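You operate a simulated robot arm through the tools that you are given. There is no shell and no other tool. Be economical: measure what you need, move in short steps, check, and stop when the job is done.

The job below is to be done with a simulated two-armed robot. You get a single attempt, and the scene is never put back.

## Task
Rub the steel tray free of lint, then bring the yellow plug to the mat in it.
Fine: hold the tray while you rub with the lint pad, put the pad back, and carry with both hands. Set down upright: what you pick out. What is to be rubbed or washed off counts as gone when no trace of it is left.

The check looks at the end state, three seconds after you hand in, the way a careful person would. Anything else that was tipped, shoved, dropped, spilled or broken makes it a failure.

## Robot
Two 7-joint arms with two-finger parallel grippers on one trunk, on a base that drives. Base frame: it is fixed to the floor where the robot stands at the start and does not move with it; the origin is under the middle of the robot, x ahead of it, y to its left, z up; the surface under the hand at the start is at about z = 800. Lengths are in mm, angles in degrees, forces in N, time in s.
The left shoulder is at the start at [70, 163, 1095], the right one opposite. With the tool pointing down near the work surface each hand reaches from about 400 to 880 mm from the robot's upright axis, wherever it stands, measured 20 degrees to its own side. Places, roughly: plug [1000, 750, 1000]; rubber mat [500, -200, 800]; steel tray [500, 400, 800]. Payload 3.43 kg a hand.
The TCP of each hand is the grasp point between the finger pads, 34 mm short of the fingertips. In the tool frame z runs along the fingers and y along their closing line. The gripper opens to 128 mm. The fingers are 24 mm wide and 12 mm thick; the gripper's body (48 by 130 mm) begins 96 mm behind the TCP.
Orientation is told as [roll, pitch, yaw] about the base's x, y, z axes, in that order, counted from this pose: with the fingers straight down and closing along the base's y, the tool's x points along the base's -x, its y along +y and its z along -z.

## Interface
- The arms move only by the tool nudge_tool. It takes "left_targets", "right_targets" or both (then of equal length, played together; a hand with none holds still); each is a list of rows, each a list of 7 numbers: the shift along the tool's x, y, z in mm, then the turn, a rotation vector about the tool's x, y, z in degrees, then the opening, from 0 (shut) to 1 (fully open). In form: [[x, y, z, ax, ay, az, hand], ...]. A call has 1 to 8 rows; each row shifts and turns the commanded pose from where the row before left it, along the tool's axes as they then stand. A row lasts 0.2 s, in which the tool goes at most 50 mm and 8.6 degrees; a call with a longer step from one row to the next is refused whole, and so is a gripper value outside its range. Where a pose cannot be reached the arm comes as near as it can. A force on the tool above 40 N (or 10 N above the force at the start of the call, whichever is more), or a blocked arm, ends the call early, and 0.2 s more pass. The fingers move at their own pace (about 153 mm/s each) and stop on an object; they squeeze with about 22 N. The grip force told is the motor's: it shows also when the fingers shut on nothing. Time passes only in rows, and 0.2 s behind the last, so rows that do not move let the fingers close. It gives the time, the measured TCP pose, the force on the tool (base axes), the opening and the grip force at its end, in the units of the frame above (readings bear some noise), with the torque about the TCP (base axes, N m) and any sound that the robot's microphone picked up, and new pictures: "views" is both (left out), scene, wrist or none (wrist: the cameras of the hands that moved).
- Cameras (640 x 400 px; columns grow to the right, rows downward): "scene" is now at [137.3, 20.9, 1332]; the picture's right is [0.31, -0.95, 0.00], its down [-0.54, -0.18, -0.82] and it looks along [0.78, 0.25, -0.57] (base axes); focal length 214 px, centre (320, 200). "left" rides on the left gripper at [76, 11, -160] in its tool frame; the picture's right is [-0.15, 0.99, 0.00], its down [-0.88, -0.13, -0.46] and it looks along [-0.45, -0.07, 0.89] (tool axes); focal length 234 px, centre (320, 200). "right" rides on the right gripper at [76, -11, -160] in its tool frame; the picture's right is [0.15, 0.99, 0.00], its down [-0.88, 0.13, -0.46] and it looks along [-0.45, 0.07, 0.89] (tool axes); focal length 234 px, centre (320, 200).
- raise_lower(by): slides the trunk up (or, below 0, down) by that many mm; the arms and the scene camera ride with it, the base frame stays. It gives what a move gives, with no picture.
- steer(legs): drives the robot by 1 to 6 legs, each [ahead, left, turn to the left] in mm, mm and degrees, along the robot's own axes; the way and the turn of a leg run together, so that a leg with both is an arc; at most 1500 mm and 180 degrees a leg. The arms and the cameras ride along, it lands a little off, and it stops where it bumps. It gives what a move gives, and a new picture of the scene camera.
- turn_head(pan, tilt): turns the head with the scene camera to pan (to the left, within 86 degrees either way) and tilt (down, from -29 to 69), counted from straight ahead of the robot. It gives what a move gives, and a new picture of the scene camera.
- pixel_to_xyz(camera, pixels): there is no depth. For up to 12 entries [column, row, z] of the newest picture of that camera ("zoom" is the newest enlarged one), the place [x, y] in the base frame at which the ray of that pixel passes the height z, good to about 3 mm, but the place of the scene camera against the robot may be out by one fixed shift of up to 18 mm in any direction. The clock stands still meanwhile.
- close_up(camera, box): a new picture of the part [left, top, right, bottom] of that camera's present view, enlarged. The clock stands still meanwhile.
- job_done(): hands the job in; it is judged then, once.

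Work in short steps. Measure before you move; look again where a grasp or a placing could have gone wrong, and mend it. You have 80 turns and 260 pictures in all, those below and enlarged ones among them. Open the grippers and draw the arms clear of the work before you hand the job in, unless the task says otherwise; then end with one line.

The tools are called after "Emit:" as a command line: name --argument value ..., lists and objects as JSON in quotes. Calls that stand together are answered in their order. nudge_tool: Moves the arms, as the interface text tells. Its arguments: {"type":"object","properties":{"left_targets":{"type":"array"},"right_targets":{"type":"array"},"views":{"type":"string","enum":["both","scene","wrist","none"]}},"required":[]} The other tools are called the same way: raise_lower (by) slides the trunk up or down; steer (legs) drives the base; turn_head (pan, tilt) turns the head that bears the scene camera; pixel_to_xyz (camera, pixels) gives the place at which the rays of pixels pass given heights; close_up (camera, box) takes an enlarged picture of a part of a camera's view; job_done () hands the job in.

At the start:

```text
time: 0.0
left_tcp_pos: [437.9, 502.9, 1107.7]
left_orientation: [0.0, 0.0, 0.0]
left_contact_force: [0.1, -0.3, -0.9]
left_torque: [0.0, 0.0, 0.02]
left_opening: 127.9
left_gripper_force: 0.0
right_tcp_pos: [669.6, -5.6, 1088.3]
right_orientation: [0.0, 0.1, 0.0]
right_contact_force: [0.2, 1.0, -0.1]
right_torque: [0.01, 0.0, -0.02]
right_opening: 128.3
right_gripper_force: 0.1
trunk travel left (down, up): [-575.0, 365.0]
robot x, y, heading: [3.4, -0.4, 0.1]
head pan, tilt: [18.0, 34.9]
```

scene: 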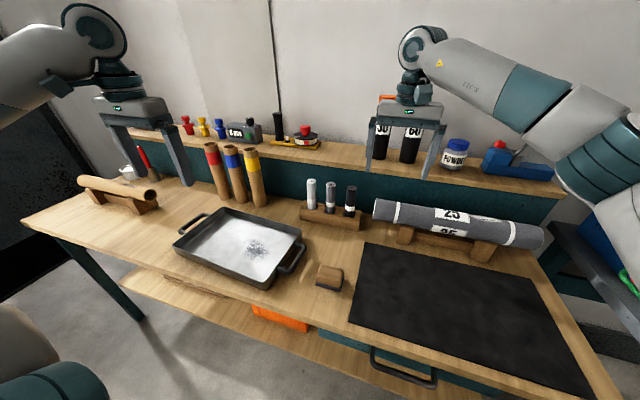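
right: 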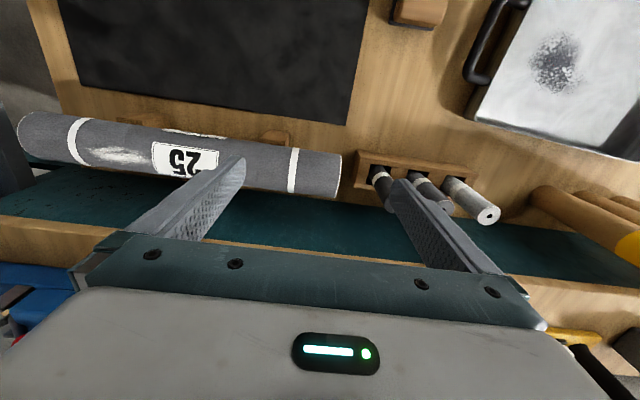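
left: 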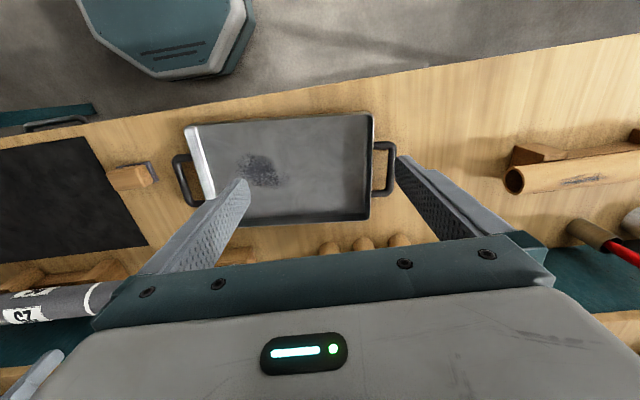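

I begin by looking closely at the tray, pad and the shelf in the scene picture (tray near 240,245; pad 330,278; yellow plug near 203,127).

Emit:
close_up --camera "scene" --box '[160, 180, 380, 318]'

Emit:
close_up --camera "scene" --box '[110, 90, 330, 227]'

Emit:
pixel_to_xyz --camera "scene" --pixels '[[318, 265, 830], [343, 270, 830], [342, 288, 830], [316, 284, 800], [174, 250, 800], [264, 288, 800], [302, 235, 840], [220, 208, 840], [190, 220, 830], [293, 262, 830], [203, 135, 1000], [257, 248, 805]]'

```text
2.90 times, centred on (270, 249) of scene
```

zoom: 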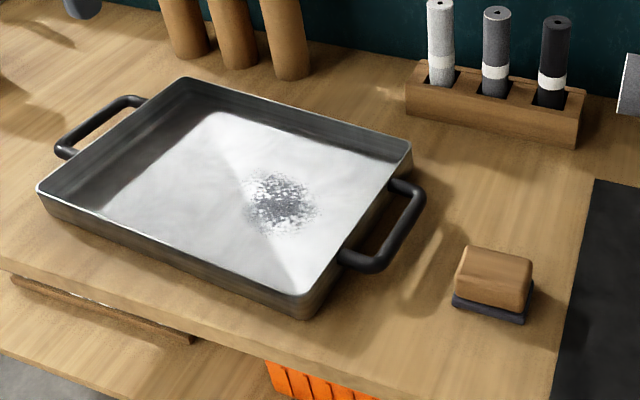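

```text
2.91 times, centred on (220, 158) of scene
```

zoom: 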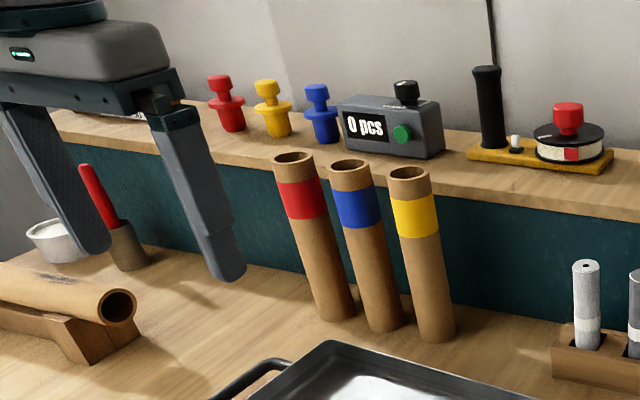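

```text
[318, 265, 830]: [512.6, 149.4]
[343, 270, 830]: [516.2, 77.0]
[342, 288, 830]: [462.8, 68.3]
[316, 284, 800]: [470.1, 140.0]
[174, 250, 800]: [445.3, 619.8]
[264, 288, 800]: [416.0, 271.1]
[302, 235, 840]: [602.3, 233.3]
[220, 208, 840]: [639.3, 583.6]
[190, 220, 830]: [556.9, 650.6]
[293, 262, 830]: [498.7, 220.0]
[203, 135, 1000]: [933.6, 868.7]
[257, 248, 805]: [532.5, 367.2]
```

The pad (133,177 in the left picture), lint spot (262,170) and both tray handles (183,180 and 385,168) are visible in the left wrist picture, which is more exact; I measure there and enlarge.

Emit:
pixel_to_xyz --camera "left" --pixels '[[108, 172, 825], [146, 165, 825], [153, 184, 825], [116, 190, 825], [262, 170, 803], [385, 168, 830], [183, 180, 830], [186, 127, 840], [372, 115, 840], [368, 219, 840], [214, 228, 840], [95, 120, 800]]'

Emit:
close_up --camera "left" --box '[80, 80, 420, 260]'

Emit:
close_up --camera "left" --box '[90, 140, 210, 215]'

```text
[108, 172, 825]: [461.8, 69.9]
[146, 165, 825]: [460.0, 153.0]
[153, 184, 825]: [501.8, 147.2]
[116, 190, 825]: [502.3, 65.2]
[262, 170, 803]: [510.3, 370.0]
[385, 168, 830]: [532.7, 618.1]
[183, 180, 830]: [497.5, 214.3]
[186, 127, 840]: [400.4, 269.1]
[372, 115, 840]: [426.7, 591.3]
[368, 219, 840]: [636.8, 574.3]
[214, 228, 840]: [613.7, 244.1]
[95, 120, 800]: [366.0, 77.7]
```

```text
1.88 times, centred on (250, 170) of left
```

zoom: 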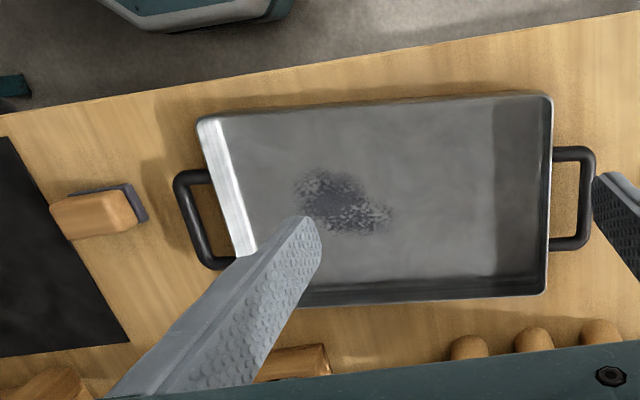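

```text
5.33 times, centred on (150, 178) of left
```

zoom: 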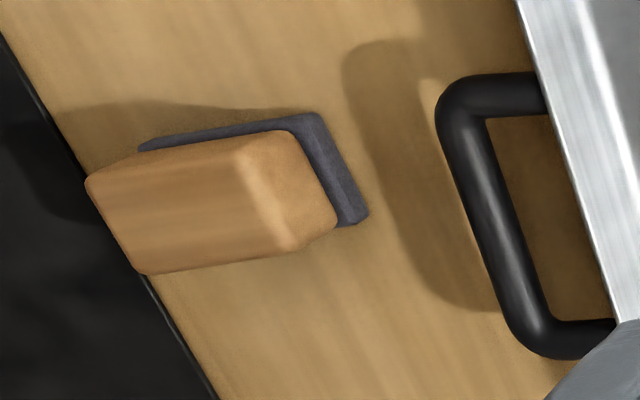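

The tray is turned about -5° with its handles at y≈215–225 and ≈620. I drive 250 mm to the left so that the left hand can hold the left handle and the right hand can rub.

Emit:
steer --legs '[[0, 250, 0]]'

```text
time: 1.8
left_tcp_pos: [438.8, 754.2, 1107.9]
left_orientation: [0.0, 0.1, 0.1]
left_contact_force: [-0.3, 0.4, 0.2]
left_torque: [-0.01, 0.02, 0.0]
left_opening: 128.0
left_gripper_force: 0.0
right_tcp_pos: [669.6, 245.9, 1087.0]
right_orientation: [0.1, -0.1, 0.0]
right_contact_force: [-0.5, -0.3, 0.0]
right_torque: [0.01, 0.02, 0.01]
right_opening: 127.9
right_gripper_force: 0.0
trunk travel left (down, up): [-575.0, 365.0]
robot x, y, heading: [1.7, 253.2, 0.1]
head pan, tilt: [18.0, 34.9]
```

scene: 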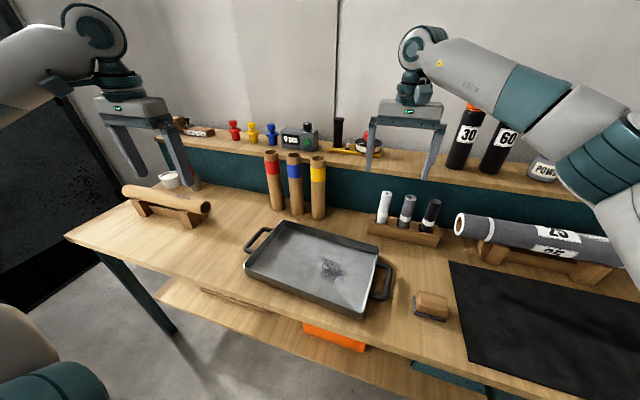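

Now I bring both hands over their work: the right over the pad (~485,108), the left over the left handle (~530,640), staying high.

Emit:
nudge_tool --right_targets '[[31, -23, 15, 0, 0, 0, 1], [31, -23, 15, 0, 0, 0, 1], [31, -23, 15, 0, 0, 0, 1], [31, -23, 15, 0, 0, 0, 1], [31, -23, 15, 0, 0, 0, 1], [31, -23, 15, 0, 0, 0, 1]]' --left_targets '[[-15, -19, 25, 0, 0, 0, 1], [-15, -19, 25, 0, 0, 0, 1], [-15, -19, 25, 0, 0, 0, 1], [-15, -19, 25, 0, 0, 0, 1], [-15, -19, 25, 0, 0, 0, 1], [-15, -19, 25, 0, 0, 0, 1]]' --views "wrist"

```text
time: 3.2
left_tcp_pos: [528.4, 637.9, 959.3]
left_orientation: [0.0, 0.0, 0.1]
left_contact_force: [-0.1, -0.4, -0.3]
left_torque: [0.03, -0.01, 0.01]
left_opening: 128.0
left_gripper_force: 0.1
right_tcp_pos: [483.8, 106.9, 996.6]
right_orientation: [0.0, 0.1, 0.0]
right_contact_force: [0.1, -0.5, 0.2]
right_torque: [0.02, -0.01, 0.02]
right_opening: 128.2
right_gripper_force: 0.1
trunk travel left (down, up): [-575.0, 365.0]
robot x, y, heading: [1.8, 251.1, -0.1]
head pan, tilt: [18.0, 34.9]
```

right: 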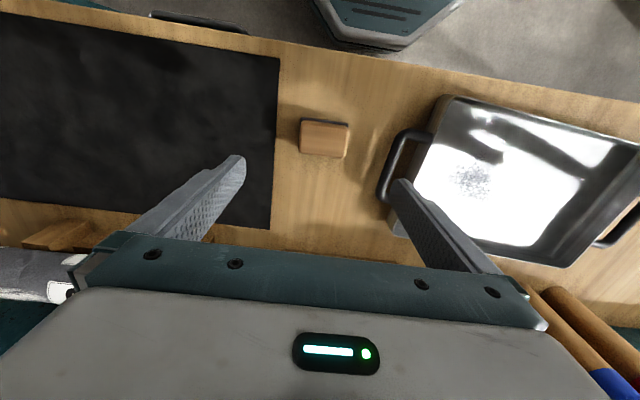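
left: 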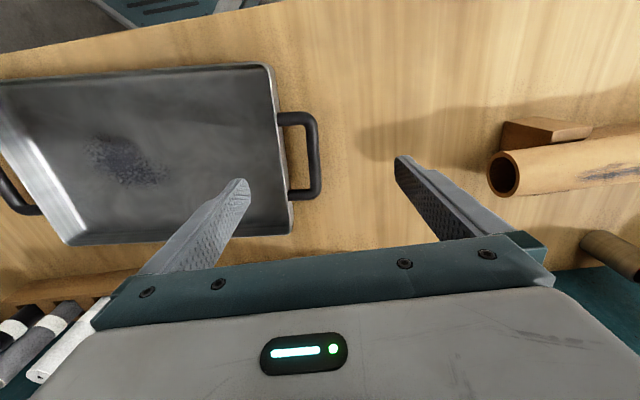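

The left picture shows the handle bar from (311,115) to (316,195); the right shows the pad's wooden block (323,139). I measure both and enlarge.

Emit:
pixel_to_xyz --camera "left" --pixels '[[311, 125, 830], [315, 185, 830], [305, 155, 830], [318, 155, 830], [289, 155, 830], [280, 120, 840], [277, 72, 840], [292, 228, 840], [110, 160, 803], [90, 135, 803], [170, 180, 803], [72, 240, 840]]'

Emit:
pixel_to_xyz --camera "right" --pixels '[[301, 118, 800], [349, 123, 800], [347, 157, 840], [301, 154, 840], [301, 120, 840], [349, 124, 840], [435, 128, 830], [385, 195, 830], [449, 155, 803], [495, 200, 803], [473, 180, 803], [279, 60, 800]]'

Emit:
close_up --camera "right" --box '[270, 90, 390, 165]'

Emit:
close_up --camera "left" --box '[230, 50, 430, 230]'

```text
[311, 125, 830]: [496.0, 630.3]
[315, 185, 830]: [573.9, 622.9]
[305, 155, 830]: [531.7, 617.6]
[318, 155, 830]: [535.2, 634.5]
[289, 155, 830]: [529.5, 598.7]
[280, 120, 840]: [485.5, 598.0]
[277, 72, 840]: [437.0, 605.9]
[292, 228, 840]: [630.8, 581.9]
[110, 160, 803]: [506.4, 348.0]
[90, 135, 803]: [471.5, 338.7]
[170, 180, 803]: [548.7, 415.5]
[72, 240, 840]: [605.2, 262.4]
```

```text
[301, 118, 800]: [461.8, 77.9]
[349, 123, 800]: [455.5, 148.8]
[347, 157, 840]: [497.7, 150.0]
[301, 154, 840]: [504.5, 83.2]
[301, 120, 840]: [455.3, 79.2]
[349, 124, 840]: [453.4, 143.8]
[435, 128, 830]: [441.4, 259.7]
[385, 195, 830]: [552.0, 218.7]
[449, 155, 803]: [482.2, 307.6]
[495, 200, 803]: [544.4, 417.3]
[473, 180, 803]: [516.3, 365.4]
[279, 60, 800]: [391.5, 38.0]
```

```text
5.33 times, centred on (330, 128) of right
```

zoom: 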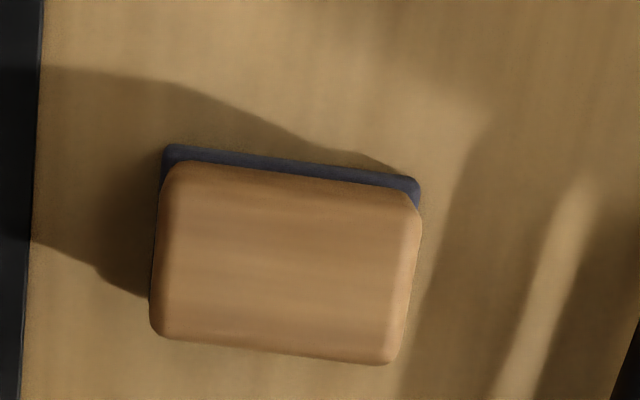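

```text
2.22 times, centred on (330, 140) of left
```

zoom: 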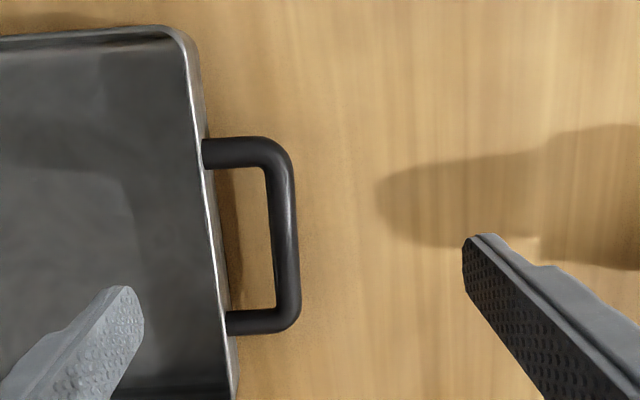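

Pad centre ≈(480,113), top ≈z 837, yaw ≈+4°; handle bar centre ≈(533,626), yaw ≈-6°, gap to the tray wall ≈24 mm. I lower both hands to a hover with the left narrowed to ~32 mm and look again.

Emit:
nudge_tool --right_targets '[[4, 6, 26, 0, 0, -4, 0.8], [0, 0, 40, 0, 0, 0, 0.8], [0, 0, 40, 0, 0, 0, 0.8]]' --left_targets '[[-5, -12, 9, 0, 0, 6, 0.25], [0, 0, 30, 0, 0, 0, 0.25], [0, 0, 30, 0, 0, 0, 0.25]]' --views "wrist"

```text
time: 4.0
left_tcp_pos: [534.4, 627.1, 888.9]
left_orientation: [0.0, 0.1, -6.0]
left_contact_force: [0.1, 0.2, 0.5]
left_torque: [0.01, 0.02, 0.02]
left_opening: 32.1
left_gripper_force: 0.1
right_tcp_pos: [481.7, 114.3, 891.1]
right_orientation: [0.1, -0.1, 4.0]
right_contact_force: [0.1, 0.2, -0.3]
right_torque: [-0.05, 0.01, -0.03]
right_opening: 102.2
right_gripper_force: 0.0
trunk travel left (down, up): [-575.0, 365.0]
robot x, y, heading: [-4.4, 251.8, -0.1]
head pan, tilt: [18.0, 34.9]
```

right: 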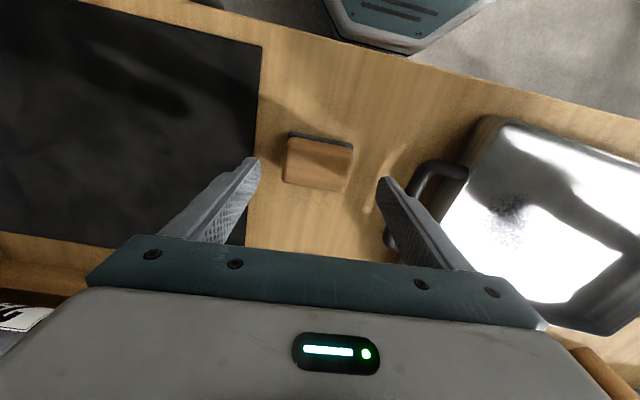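
left: 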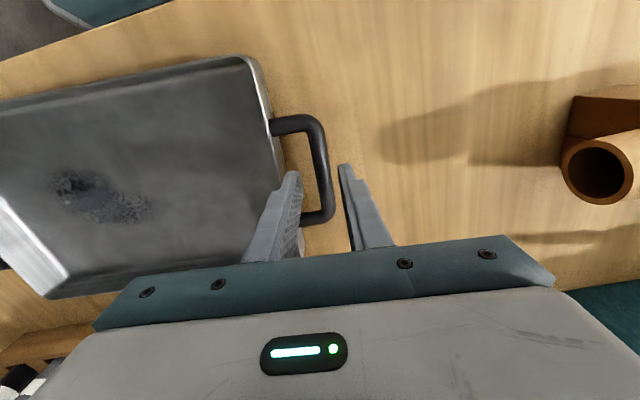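

I re-measure pad and handle from these nearer views.

Emit:
close_up --camera "right" --box '[260, 115, 380, 200]'

Emit:
pixel_to_xyz --camera "right" --pixels '[[290, 132, 804], [352, 145, 804], [285, 178, 837], [345, 192, 837], [291, 140, 837], [353, 152, 837], [463, 170, 835], [420, 175, 835], [390, 240, 835], [505, 122, 840]]'

Emit:
pixel_to_xyz --camera "left" --pixels '[[313, 160, 835], [328, 160, 835], [326, 185, 835], [318, 130, 835], [281, 150, 840], [247, 57, 840], [274, 130, 835], [290, 160, 835]]'

Emit:
close_up --camera "left" --box '[240, 100, 380, 240]'

```text
4.71 times, centred on (320, 158) of right
```

zoom: 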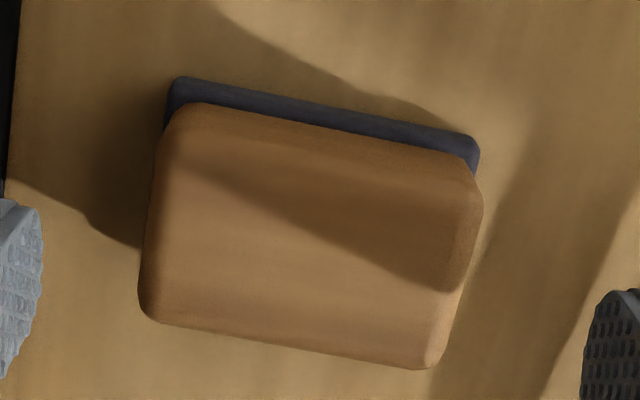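

```text
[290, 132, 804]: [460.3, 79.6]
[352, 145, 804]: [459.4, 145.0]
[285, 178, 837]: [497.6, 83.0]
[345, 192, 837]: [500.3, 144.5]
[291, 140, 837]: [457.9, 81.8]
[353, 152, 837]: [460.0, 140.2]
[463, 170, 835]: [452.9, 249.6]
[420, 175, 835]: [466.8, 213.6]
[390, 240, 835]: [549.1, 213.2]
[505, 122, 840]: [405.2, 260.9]
```

```text
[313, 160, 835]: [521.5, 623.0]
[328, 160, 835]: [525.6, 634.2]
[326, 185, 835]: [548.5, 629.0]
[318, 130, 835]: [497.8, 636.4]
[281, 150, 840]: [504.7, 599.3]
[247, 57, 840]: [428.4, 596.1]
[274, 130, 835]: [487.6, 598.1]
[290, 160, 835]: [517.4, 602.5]
```

```text
2.86 times, centred on (310, 170) of left
```

zoom: 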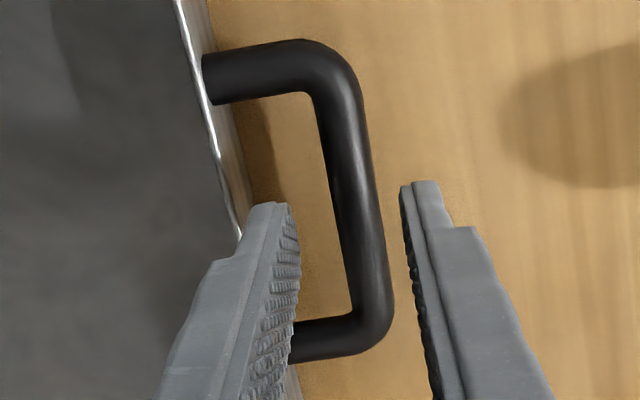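

Pad yaw is ≈0/-1°, centre (480,113); the bar sits midway between the left fingers. I correct the right yaw, and lower both to TCP ≈846.

Emit:
nudge_tool --right_targets '[[1.5, -1, 15, 0, 0, 5, 0.8], [0, 0, 15, 0, 0, 0, 0.8], [0, 0, 15, 0, 0, 0, 0.8]]' --left_targets '[[0, 0, 13, 0, 0, 0, 0.22], [0, 0, 15, 0, 0, 0, 0.22], [0, 0, 15, 0, 0, 0, 0.22]]' --views "wrist"

```text
time: 4.8
left_tcp_pos: [533.2, 627.3, 844.4]
left_orientation: [0.0, 0.1, -6.0]
left_contact_force: [0.0, -0.2, 0.2]
left_torque: [0.0, 0.01, 0.0]
left_opening: 28.3
left_gripper_force: 0.0
right_tcp_pos: [479.1, 113.8, 846.4]
right_orientation: [0.0, 0.0, -1.1]
right_contact_force: [0.6, 0.3, -0.1]
right_torque: [-0.03, -0.05, 0.03]
right_opening: 102.0
right_gripper_force: 0.2
trunk travel left (down, up): [-575.0, 365.0]
robot x, y, heading: [-0.1, 251.9, -0.1]
head pan, tilt: [18.0, 34.9]
```

right: 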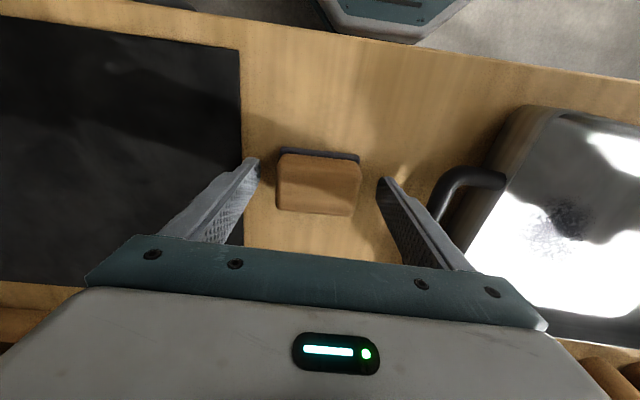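
left: 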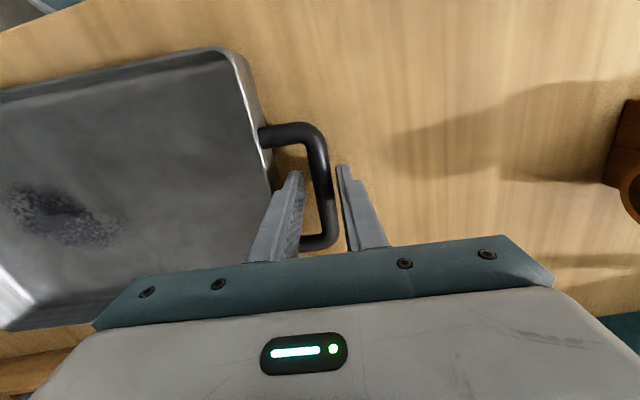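

Both fingers pairs straddle their objects; I close both hands.

Emit:
nudge_tool --right_targets '[[0, 0, 0, 0, 0, 0, 0.4], [0, 0, 0, 0, 0, 0, 0.3], [0, 0, 0, 0, 0, 0, 0.3]]' --left_targets '[[0, 0, 0, 0, 0, 0, 0.1], [0, 0, 0, 0, 0, 0, 0], [0, 0, 0, 0, 0, 0, 0]]' --views "wrist"

```text
time: 5.6
left_tcp_pos: [533.6, 627.3, 844.8]
left_orientation: [0.0, 0.1, -6.1]
left_contact_force: [0.5, 0.8, 0.1]
left_torque: [0.01, -0.07, 0.44]
left_opening: 15.6
left_gripper_force: 22.4
right_tcp_pos: [478.4, 113.0, 846.2]
right_orientation: [0.1, -0.1, -1.1]
right_contact_force: [0.0, 0.7, -0.7]
right_torque: [-0.06, -0.02, -0.01]
right_opening: 65.2
right_gripper_force: 21.9
trunk travel left (down, up): [-575.0, 365.0]
robot x, y, heading: [-2.1, 253.5, -0.0]
head pan, tilt: [18.0, 34.9]
```

right: 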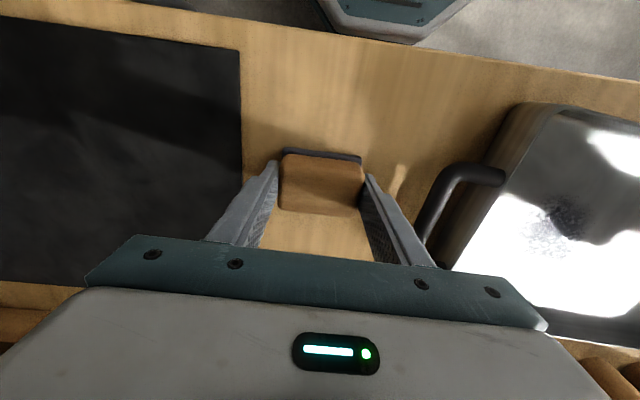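
left: 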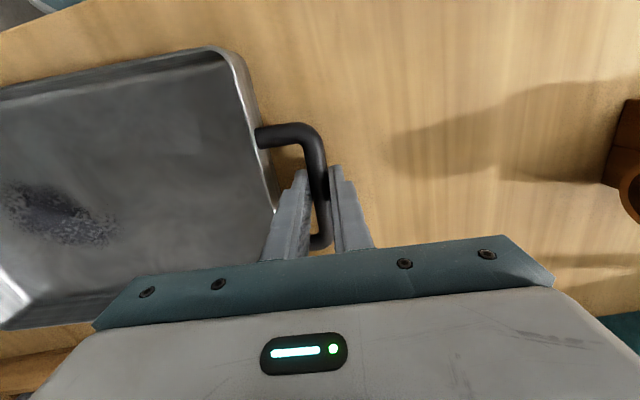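

Both grips hold (65 mm on the pad, 15.6 mm on the bar). I lift the pad straight up 80 mm and move it over the lint near (512,368).

Emit:
nudge_tool --right_targets '[[0, 0, -20, 0, 0, 0, 0.3], [0, 0, -40, 0, 0, 0, 0.3], [0, 0, -30, 0, 0, 0, 0.3], [-6, 43, 0, 0, 0, 0, 0.3], [-6, 43, 0, 0, 0, 0, 0.3], [-6, 43, 0, 0, 0, 0, 0.3]]' --views "wrist"

```text
time: 7.0
left_tcp_pos: [533.5, 627.3, 844.7]
left_orientation: [0.0, 0.0, -6.0]
left_contact_force: [1.0, 1.8, 0.1]
left_torque: [-0.13, -0.04, 0.08]
left_opening: 15.3
left_gripper_force: 21.6
right_tcp_pos: [498.6, 242.0, 937.1]
right_orientation: [0.0, 0.0, -1.0]
right_contact_force: [-0.1, 0.3, -0.2]
right_torque: [0.02, -0.02, 0.01]
right_opening: 65.3
right_gripper_force: 22.1
trunk travel left (down, up): [-575.0, 365.0]
robot x, y, heading: [1.0, 249.5, 0.0]
head pan, tilt: [18.0, 34.9]
```

right: 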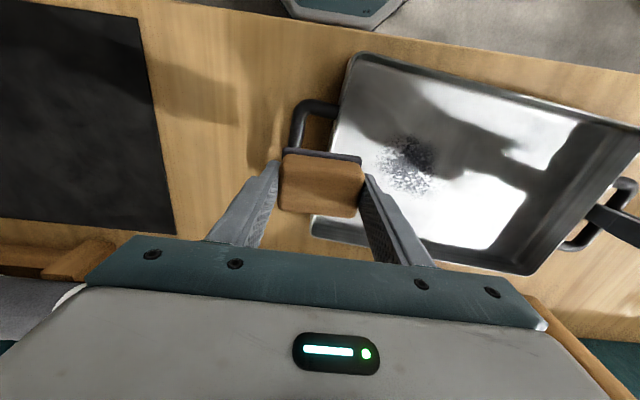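

The pad is held; lint spans about (378–440, 135–195) in this view. I measure its extent and the tray's inner bounds.

Emit:
close_up --camera "right" --box '[330, 90, 530, 215]'

Emit:
pixel_to_xyz --camera "right" --pixels '[[376, 160, 803], [440, 160, 803], [405, 132, 803], [410, 195, 803], [405, 165, 803], [435, 185, 803], [380, 140, 803], [350, 55, 840], [638, 125, 840], [527, 273, 840], [312, 225, 840]]'

```text
3.20 times, centred on (430, 152) of right
```

zoom: 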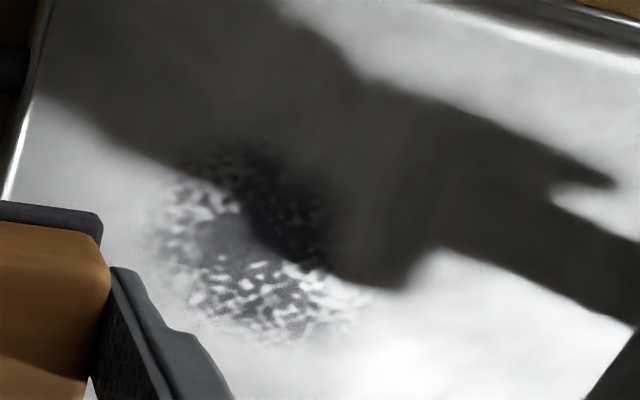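

```text
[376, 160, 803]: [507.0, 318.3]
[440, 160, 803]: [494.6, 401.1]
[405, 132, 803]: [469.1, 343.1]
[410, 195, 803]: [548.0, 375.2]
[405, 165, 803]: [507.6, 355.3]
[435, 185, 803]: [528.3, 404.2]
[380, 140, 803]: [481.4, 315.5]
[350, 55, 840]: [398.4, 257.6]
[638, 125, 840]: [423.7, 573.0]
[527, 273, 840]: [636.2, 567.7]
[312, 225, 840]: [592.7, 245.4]
```

Lint covers x 465–555, y 315–415. I move the pad above (476,330) and descend to just above the tray floor.

Emit:
nudge_tool --right_targets '[[11, 44, 0, 0, 0, 0, 0.3], [11, 44, 0, 0, 0, 0, 0.3], [0, 0, 40, 0, 0, 0, 0.3], [0, 0, 30, 0, 0, 0, 0.3], [0, 0, 10, 0, 0, 0, 0.3], [0, 0, 4, 0, 0, 0, 0.3]]' --views "wrist"

```text
time: 8.4
left_tcp_pos: [532.5, 626.8, 844.8]
left_orientation: [0.0, 0.0, -5.9]
left_contact_force: [1.4, -1.2, 0.6]
left_torque: [0.03, 0.11, 0.12]
left_opening: 15.6
left_gripper_force: 22.5
right_tcp_pos: [477.6, 329.2, 852.9]
right_orientation: [0.0, 0.0, -1.1]
right_contact_force: [0.8, 0.2, -0.5]
right_torque: [0.0, -0.01, 0.0]
right_opening: 65.4
right_gripper_force: 21.8
trunk travel left (down, up): [-575.0, 365.0]
robot x, y, heading: [-2.8, 251.8, -0.3]
head pan, tilt: [18.0, 34.9]
```

right: 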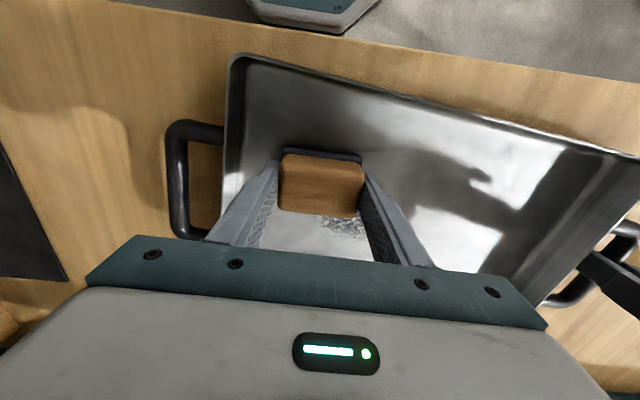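

I lower further in 2 mm steps to find contact with the tray floor.

Emit:
nudge_tool --right_targets '[[0, 0, 2, 0, 0, 0, 0.3], [0, 0, 2, 0, 0, 0, 0.3], [0, 0, 1, 0, 0, 0, 0.3]]' --views "none"

```text
time: 9.2
left_tcp_pos: [531.6, 627.3, 845.2]
left_orientation: [0.0, 0.0, -6.1]
left_contact_force: [2.0, 1.2, -3.2]
left_torque: [0.04, -0.09, 0.24]
left_opening: 15.5
left_gripper_force: 22.0
right_tcp_pos: [476.7, 330.3, 849.8]
right_orientation: [0.0, -0.3, -1.0]
right_contact_force: [0.4, -2.2, 25.2]
right_torque: [-0.2, 0.01, 0.13]
right_opening: 65.9
right_gripper_force: 21.9
trunk travel left (down, up): [-575.0, 365.0]
robot x, y, heading: [1.7, 250.6, 0.1]
head pan, tilt: [18.0, 34.9]
```

Contact at 25 N; I ease to ~12 N and stroke along y.

Emit:
nudge_tool --right_targets '[[0, 0, -1, 0, 0, 0, 0.3], [0, 20, 0, 0, 0, 0, 0.3], [0, 20, 0, 0, 0, 0, 0.3], [0, 20, 0, 0, 0, 0, 0.3], [0, 15, 0, 0, 0, 0, 0.3]]' --views "wrist"

```text
time: 10.4
left_tcp_pos: [533.0, 627.7, 845.0]
left_orientation: [0.2, 0.0, -6.0]
left_contact_force: [2.2, 10.1, -10.4]
left_torque: [0.08, 0.05, 0.19]
left_opening: 15.4
left_gripper_force: 21.9
right_tcp_pos: [478.1, 404.9, 849.7]
right_orientation: [0.0, -0.1, -1.1]
right_contact_force: [-0.1, -9.9, 32.1]
right_torque: [-0.42, -0.08, -0.06]
right_opening: 65.0
right_gripper_force: 22.2
trunk travel left (down, up): [-575.0, 365.0]
robot x, y, heading: [-0.1, 249.0, 0.0]
head pan, tilt: [18.0, 34.9]
```

right: 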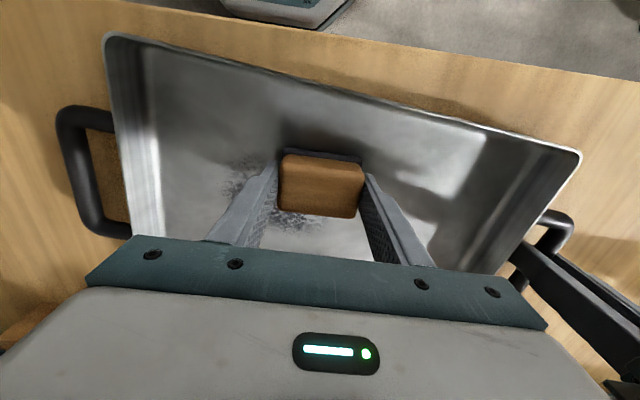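

Force rose to 32 N, so I ease off a millimetre and continue with lines at x≈498 and 520.

Emit:
nudge_tool --right_targets '[[-20, 0, -1, 0, 0, 0, 0.3], [0, -25, 0, 0, 0, 0, 0.3], [0, -25, 0, 0, 0, 0, 0.3], [0, -28, 0, 0, 0, 0, 0.3], [-20, 0, 0, 0, 0, 0, 0.3], [0, 26, 0, 0, 0, 0, 0.3], [0, 26, 0, 0, 0, 0, 0.3], [0, 26, 0, 0, 0, 0, 0.3]]' --views "wrist"

```text
time: 12.2
left_tcp_pos: [532.4, 627.9, 845.4]
left_orientation: [-0.1, 0.0, -6.0]
left_contact_force: [1.5, 1.9, 0.4]
left_torque: [-0.1, -0.01, 0.09]
left_opening: 15.6
left_gripper_force: 22.2
right_tcp_pos: [519.5, 404.7, 849.1]
right_orientation: [0.0, 0.0, -1.1]
right_contact_force: [-1.7, 0.1, 7.8]
right_torque: [-0.15, -0.04, -0.06]
right_opening: 65.3
right_gripper_force: 21.9
trunk travel left (down, up): [-575.0, 365.0]
robot x, y, heading: [-0.3, 249.4, -0.0]
head pan, tilt: [18.0, 34.9]
```

right: 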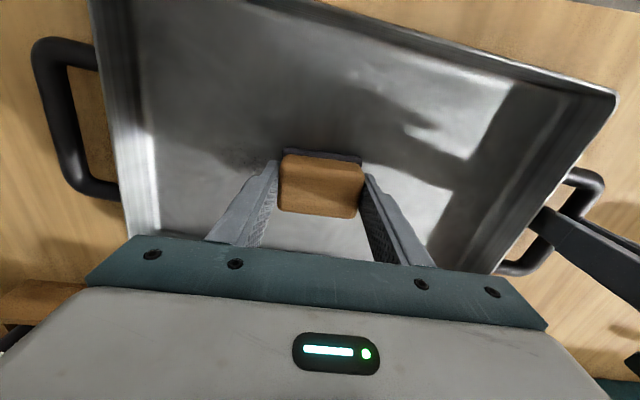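

Mostly clean; a faint remnant at (238,155). I go on with the line at x≈540 down to y≈320, then back along x at y≈320.

Emit:
nudge_tool --right_targets '[[-20, 0, 0.5, 0, 0, 0, 0.3], [0, -28, 0, 0, 0, 0, 0.3], [0, -28, 0, 0, 0, 0, 0.3], [0, -32, 0, 0, 0, 0, 0.3], [25, 0, 0, 0, 0, 0, 0.3], [25, 0, 0, 0, 0, 0, 0.3], [20, 0, 0, 0, 0, 0, 0.3], [0, 30, 0, 0, 0, 0, 0.3]]' --views "none"

Emit:
nudge_tool --right_targets '[[-25, 0, 0, 0, 0, 0, 0.3], [-25, 0, 0, 0, 0, 0, 0.3], [-20, 0, 0, 0, 0, 0, 0.3], [0, 30, 0, 0, 0, 0, 0.3], [25, 0, 0, 0, 0, 0, 0.3], [25, 0, 0, 0, 0, 0, 0.3], [20, 0, 0, 0, 0, 0, 0.3]]' --views "none"

```text
time: 14.0
left_tcp_pos: [531.8, 627.6, 845.4]
left_orientation: [0.1, 0.0, -6.0]
left_contact_force: [-0.2, 0.3, -0.2]
left_torque: [-0.14, -0.04, 0.09]
left_opening: 15.8
left_gripper_force: 22.4
right_tcp_pos: [467.5, 348.5, 848.3]
right_orientation: [-0.1, -0.1, -1.0]
right_contact_force: [-0.5, 1.0, 2.7]
right_torque: [0.01, -0.03, 0.07]
right_opening: 65.4
right_gripper_force: 22.5
trunk travel left (down, up): [-575.0, 365.0]
robot x, y, heading: [-0.3, 250.5, -0.3]
head pan, tilt: [18.0, 34.9]
```

```text
time: 15.6
left_tcp_pos: [532.1, 626.7, 845.0]
left_orientation: [-0.1, 0.0, -6.0]
left_contact_force: [-2.3, 0.2, 0.1]
left_torque: [0.03, -0.22, 0.15]
left_opening: 15.4
left_gripper_force: 21.8
right_tcp_pos: [468.8, 377.2, 852.0]
right_orientation: [0.1, -0.3, -1.1]
right_contact_force: [10.1, 0.6, 22.4]
right_torque: [-0.13, -0.28, 0.1]
right_opening: 64.9
right_gripper_force: 22.0
trunk travel left (down, up): [-575.0, 365.0]
robot x, y, heading: [0.5, 248.2, 0.0]
head pan, tilt: [18.0, 34.9]
```

I lift the pad and back off to see the tray floor.

Emit:
nudge_tool --right_targets '[[0, 0, -20, 0, 0, 0, 0.3], [0, 0, -40, 0, 0, 0, 0.3], [0, 0, -30, 0, 0, 0, 0.3], [0, -45, 0, 0, 0, 0, 0.3], [0, -45, 0, 0, 0, 0, 0.3], [0, -45, 0, 0, 0, 0, 0.3]]' --views "wrist"

Emit:
close_up --camera "right" --box '[330, 60, 640, 254]'

Emit:
close_up --camera "left" --box '[0, 30, 280, 330]'

Emit:
close_up --camera "scene" --box '[230, 200, 450, 337]'

```text
time: 17.0
left_tcp_pos: [534.1, 625.9, 845.8]
left_orientation: [0.1, 0.1, -6.0]
left_contact_force: [0.9, -1.2, -0.4]
left_torque: [0.16, -0.24, 0.09]
left_opening: 15.5
left_gripper_force: 21.7
right_tcp_pos: [466.6, 241.1, 939.4]
right_orientation: [0.1, 0.0, -1.0]
right_contact_force: [1.2, -0.9, -1.3]
right_torque: [0.01, -0.04, -0.04]
right_opening: 65.1
right_gripper_force: 22.1
trunk travel left (down, up): [-575.0, 365.0]
robot x, y, heading: [0.2, 251.1, -0.1]
head pan, tilt: [18.0, 34.9]
```

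right: 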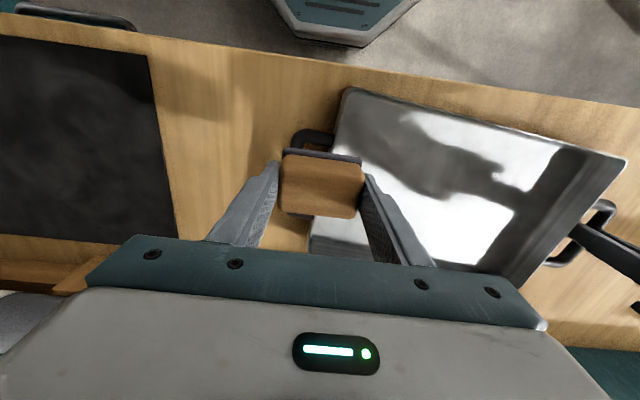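

```text
2.06 times, centred on (485, 157) of right
```

zoom: 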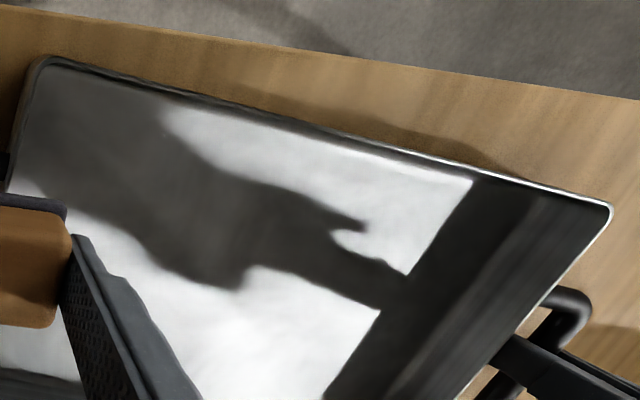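

```text
1.33 times, centred on (140, 180) of left
```

zoom: 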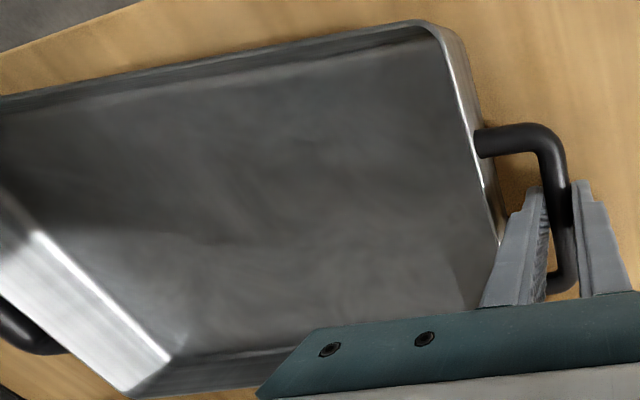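

```text
2.91 times, centred on (340, 268) of scene
```

zoom: 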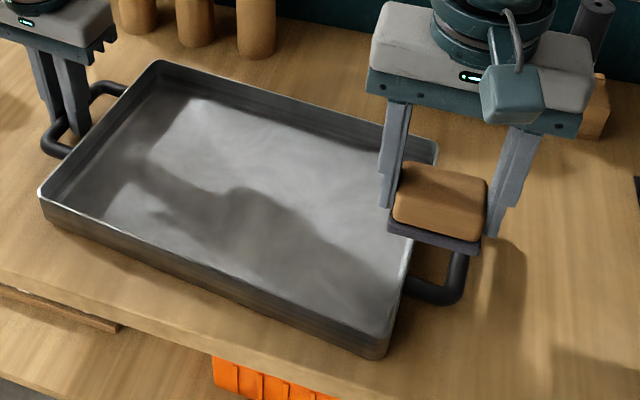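

No trace shows; I carry the pad above its old place (479,113.5) and check the floor again from there before putting it down.

Emit:
nudge_tool --right_targets '[[-4, -32, 0, 0, 0, 0, 0.3], [-4, -32, 0, 0, 0, 0, 0.3], [-4, -32, 0, 0, 0, 0, 0.3], [-3, -32, 0, 0, 0, 0, 0.3], [0, 0, 30, 0, 0, 0, 0.3]]' --views "wrist"

Emit:
close_up --camera "right" --box '[430, 80, 640, 280]'

Emit:
close_up --camera "scene" --box '[230, 200, 400, 330]'

```text
time: 18.2
left_tcp_pos: [532.6, 626.9, 845.5]
left_orientation: [0.0, 0.0, -6.0]
left_contact_force: [0.5, -1.2, 1.5]
left_torque: [0.05, 0.3, 0.13]
left_opening: 15.6
left_gripper_force: 22.3
right_tcp_pos: [479.4, 113.3, 909.4]
right_orientation: [0.1, 0.0, -1.0]
right_contact_force: [-0.4, 1.0, -0.6]
right_torque: [-0.01, 0.02, 0.01]
right_opening: 65.4
right_gripper_force: 22.8
trunk travel left (down, up): [-575.0, 365.0]
robot x, y, heading: [-0.9, 250.0, -0.0]
head pan, tilt: [18.0, 34.9]
```

right: 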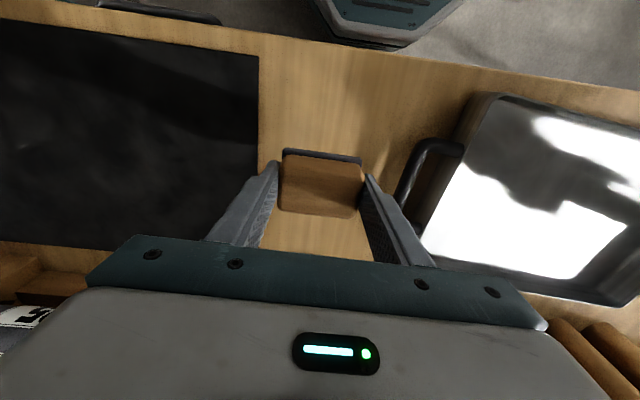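

```text
2.00 times, centred on (535, 180) of right
```

zoom: 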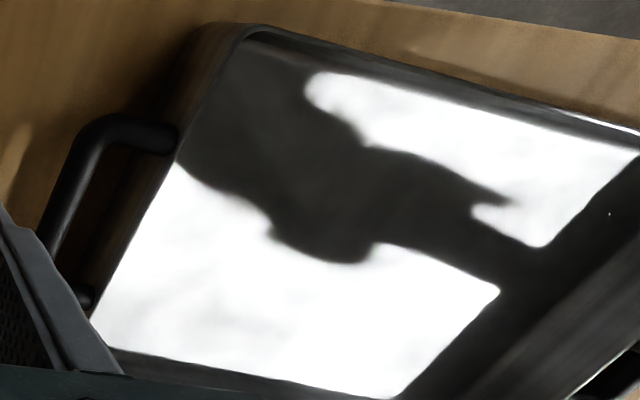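

```text
3.08 times, centred on (315, 265) of scene
```

zoom: 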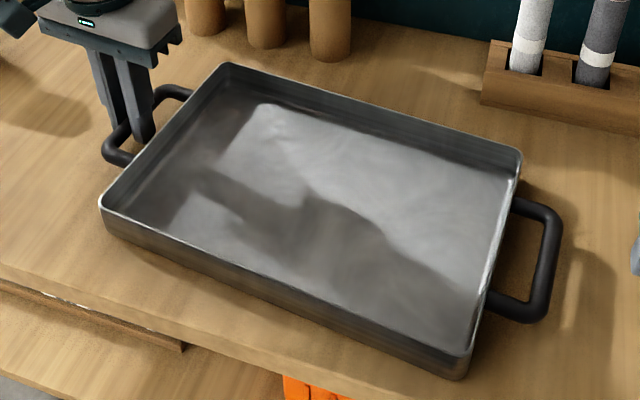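

The tray is clean. I lower the pad to the board.

Emit:
nudge_tool --right_targets '[[0, 0, 30, 0, 0, 0, 0.3], [0, 0, 25, 0, 0, 0, 0.3], [0, 0, 5, 0, 0, 0, 0.3], [0, 0, 2, 0, 0, 0, 0.3]]' --views "none"

```text
time: 19.2
left_tcp_pos: [532.1, 627.6, 844.9]
left_orientation: [0.0, 0.0, -6.0]
left_contact_force: [-0.6, -0.6, 2.2]
left_torque: [0.02, 0.11, 0.14]
left_opening: 15.5
left_gripper_force: 22.2
right_tcp_pos: [478.0, 112.3, 847.3]
right_orientation: [0.1, 0.0, -1.1]
right_contact_force: [-0.2, -0.3, -1.2]
right_torque: [-0.01, -0.01, 0.02]
right_opening: 65.2
right_gripper_force: 22.0
trunk travel left (down, up): [-575.0, 365.0]
robot x, y, heading: [1.6, 252.5, 0.2]
head pan, tilt: [18.0, 34.9]
```

Not yet in contact; I go 1 mm at a time.

Emit:
nudge_tool --right_targets '[[0, 0, 1, 0, 0, 0, 0.3], [0, 0, 1, 0, 0, 0, 0.3]]' --views "none"

```text
time: 19.8
left_tcp_pos: [531.9, 627.8, 845.2]
left_orientation: [0.0, 0.0, -6.0]
left_contact_force: [0.8, -0.9, -0.6]
left_torque: [0.03, 0.12, 0.14]
left_opening: 15.4
left_gripper_force: 22.0
right_tcp_pos: [478.4, 114.9, 846.0]
right_orientation: [0.0, -0.1, -1.2]
right_contact_force: [-2.0, -1.1, 3.5]
right_torque: [-0.08, 0.03, -0.02]
right_opening: 65.2
right_gripper_force: 22.0
trunk travel left (down, up): [-575.0, 365.0]
robot x, y, heading: [1.3, 251.8, -0.0]
head pan, tilt: [18.0, 34.9]
```

The pad rests on the board; I open both hands (slightly) and raise them 150 mm.

Emit:
nudge_tool --right_targets '[[0, 0, 0, 0, 0, 0, 0.7], [0, 0, 0, 0, 0, 0, 0.7], [0, 0, -20, 0, 0, 0, 0.7], [0, 0, -40, 0, 0, 0, 0.7], [0, 0, -50, 0, 0, 0, 0.7], [0, 0, -50, 0, 0, 0, 0.7], [0, 0, -50, 0, 0, 0, 0.7]]' --left_targets '[[0, 0, 0, 0, 0, 0, 0.22], [0, 0, 0, 0, 0, 0, 0.22], [0, 0, -20, 0, 0, 0, 0.22], [0, 0, -40, 0, 0, 0, 0.22], [0, 0, -50, 0, 0, 0, 0.22], [0, 0, -50, 0, 0, 0, 0.22], [0, 0, -50, 0, 0, 0, 0.22]]' --views "both"

```text
time: 21.4
left_tcp_pos: [530.9, 628.3, 1057.0]
left_orientation: [0.1, 0.0, -5.9]
left_contact_force: [0.6, -0.1, 0.4]
left_torque: [0.01, -0.01, 0.03]
left_opening: 28.3
left_gripper_force: 0.1
right_tcp_pos: [477.9, 112.9, 1055.4]
right_orientation: [0.1, -0.1, -1.0]
right_contact_force: [-1.4, -0.3, 0.2]
right_torque: [0.03, -0.06, -0.02]
right_opening: 89.4
right_gripper_force: 0.1
trunk travel left (down, up): [-575.0, 365.0]
robot x, y, heading: [-0.7, 252.0, -0.1]
head pan, tilt: [18.0, 34.9]
```

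scene: 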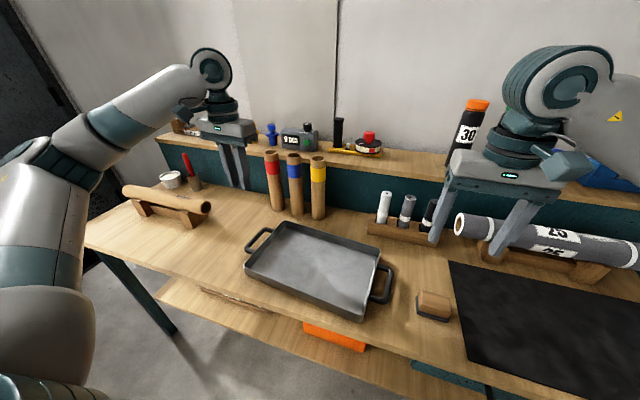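
right: 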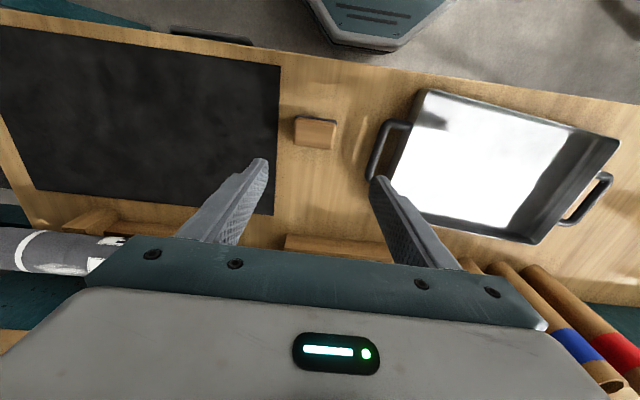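
left: 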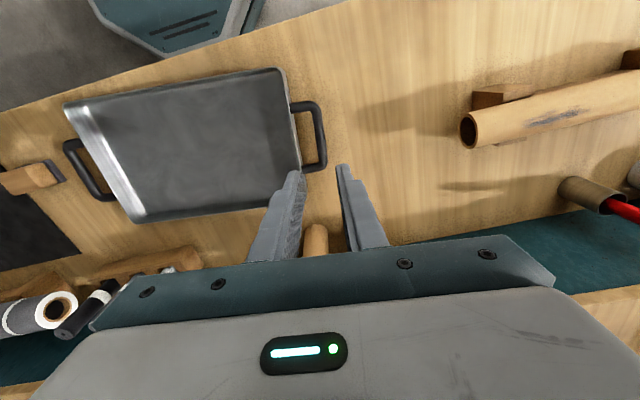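

Tray, pad and surroundings are fine. Next, the plug: I raise the trunk 200 mm, drive left 280 mm, then look at the shelf.

Emit:
raise_lower --by 200

Emit:
steer --legs '[[0, 280, 0]]'

Emit:
turn_head --pan 15 --tilt 30

Emit:
close_up --camera "scene" --box '[220, 80, 440, 217]'

```text
time: 23.6
left_tcp_pos: [532.9, 627.5, 1254.7]
left_orientation: [0.0, 0.0, -6.0]
left_contact_force: [0.4, -0.1, 0.2]
left_torque: [-0.03, -0.02, 0.01]
left_opening: 28.1
left_gripper_force: 0.0
right_tcp_pos: [479.9, 113.9, 1255.9]
right_orientation: [0.0, 0.1, -1.0]
right_contact_force: [0.4, 0.7, 0.0]
right_torque: [0.02, 0.01, -0.03]
right_opening: 89.5
right_gripper_force: 0.0
trunk travel left (down, up): [-775.0, 165.0]
robot x, y, heading: [1.0, 252.4, 0.1]
head pan, tilt: [18.0, 34.9]
```

```text
time: 25.6
left_tcp_pos: [534.0, 904.7, 1256.1]
left_orientation: [0.1, 0.0, -6.0]
left_contact_force: [0.0, -0.4, -0.7]
left_torque: [0.01, 0.0, -0.01]
left_opening: 28.5
left_gripper_force: 0.1
right_tcp_pos: [480.7, 390.2, 1255.5]
right_orientation: [0.1, -0.1, -0.9]
right_contact_force: [-0.8, -0.2, -0.4]
right_torque: [-0.01, 0.04, -0.03]
right_opening: 89.5
right_gripper_force: 0.1
trunk travel left (down, up): [-775.0, 165.0]
robot x, y, heading: [1.8, 527.9, -0.1]
head pan, tilt: [18.0, 34.9]
```

scene: 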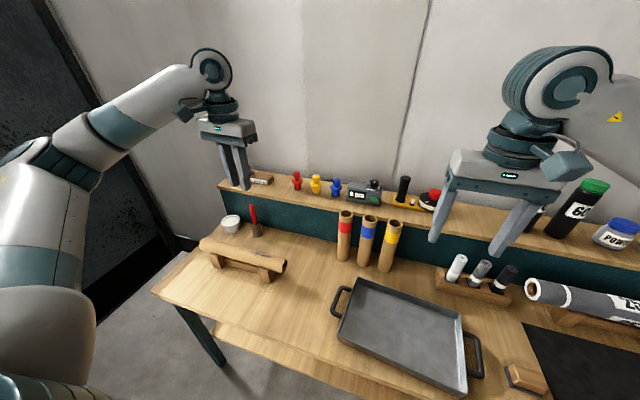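

```text
time: 26.2
left_tcp_pos: [532.7, 906.1, 1256.0]
left_orientation: [-0.1, 0.1, -6.1]
left_contact_force: [0.2, -0.7, 0.0]
left_torque: [0.01, 0.0, 0.02]
left_opening: 28.2
left_gripper_force: 0.1
right_tcp_pos: [480.7, 391.7, 1255.8]
right_orientation: [-0.1, 0.0, -1.0]
right_contact_force: [0.5, -0.3, -0.2]
right_torque: [0.01, 0.01, 0.02]
right_opening: 89.8
right_gripper_force: 0.1
trunk travel left (down, up): [-775.0, 165.0]
robot x, y, heading: [-0.5, 530.1, -0.2]
head pan, tilt: [15.0, 30.0]
```

scene: 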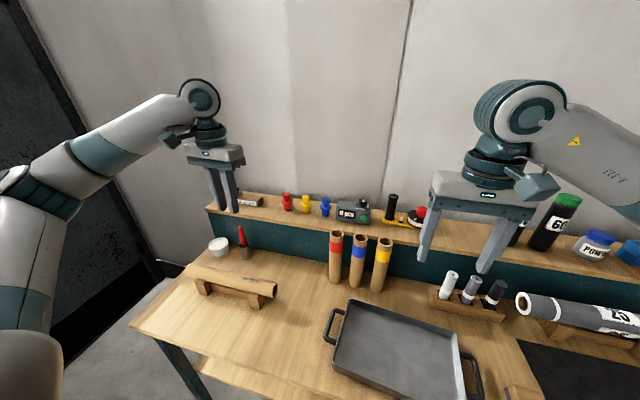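

```text
2.91 times, centred on (330, 148) of scene
```

zoom: 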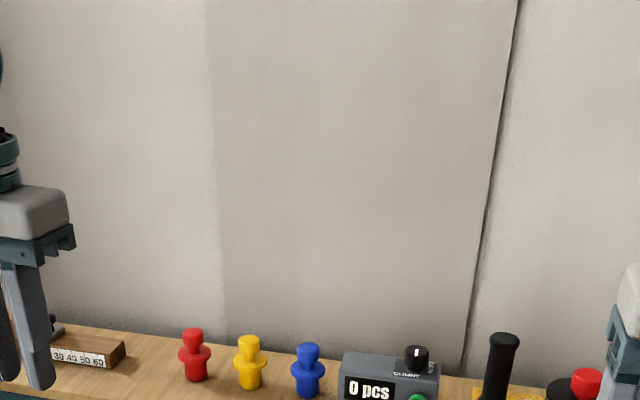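

Emit:
close_up --camera "scene" --box '[270, 180, 350, 230]'

Emit:
pixel_to_xyz --camera "scene" --pixels '[[305, 212, 980], [305, 212, 1000], [286, 209, 980], [325, 215, 980], [305, 203, 1000], [305, 196, 1040], [210, 211, 980], [300, 229, 980], [335, 234, 1040], [385, 240, 1040]]'

```text
8.00 times, centred on (310, 205) of scene
```

zoom: 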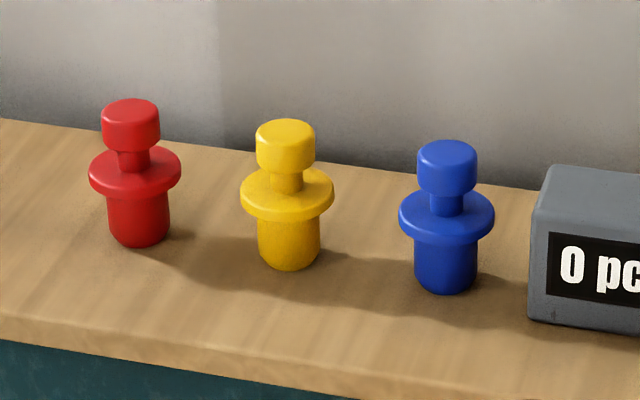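

```text
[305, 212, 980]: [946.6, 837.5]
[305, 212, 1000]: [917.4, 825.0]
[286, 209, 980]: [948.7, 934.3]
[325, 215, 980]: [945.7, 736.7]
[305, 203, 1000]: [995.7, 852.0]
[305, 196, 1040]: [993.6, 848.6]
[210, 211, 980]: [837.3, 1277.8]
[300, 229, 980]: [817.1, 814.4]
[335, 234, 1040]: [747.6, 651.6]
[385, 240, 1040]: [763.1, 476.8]
```

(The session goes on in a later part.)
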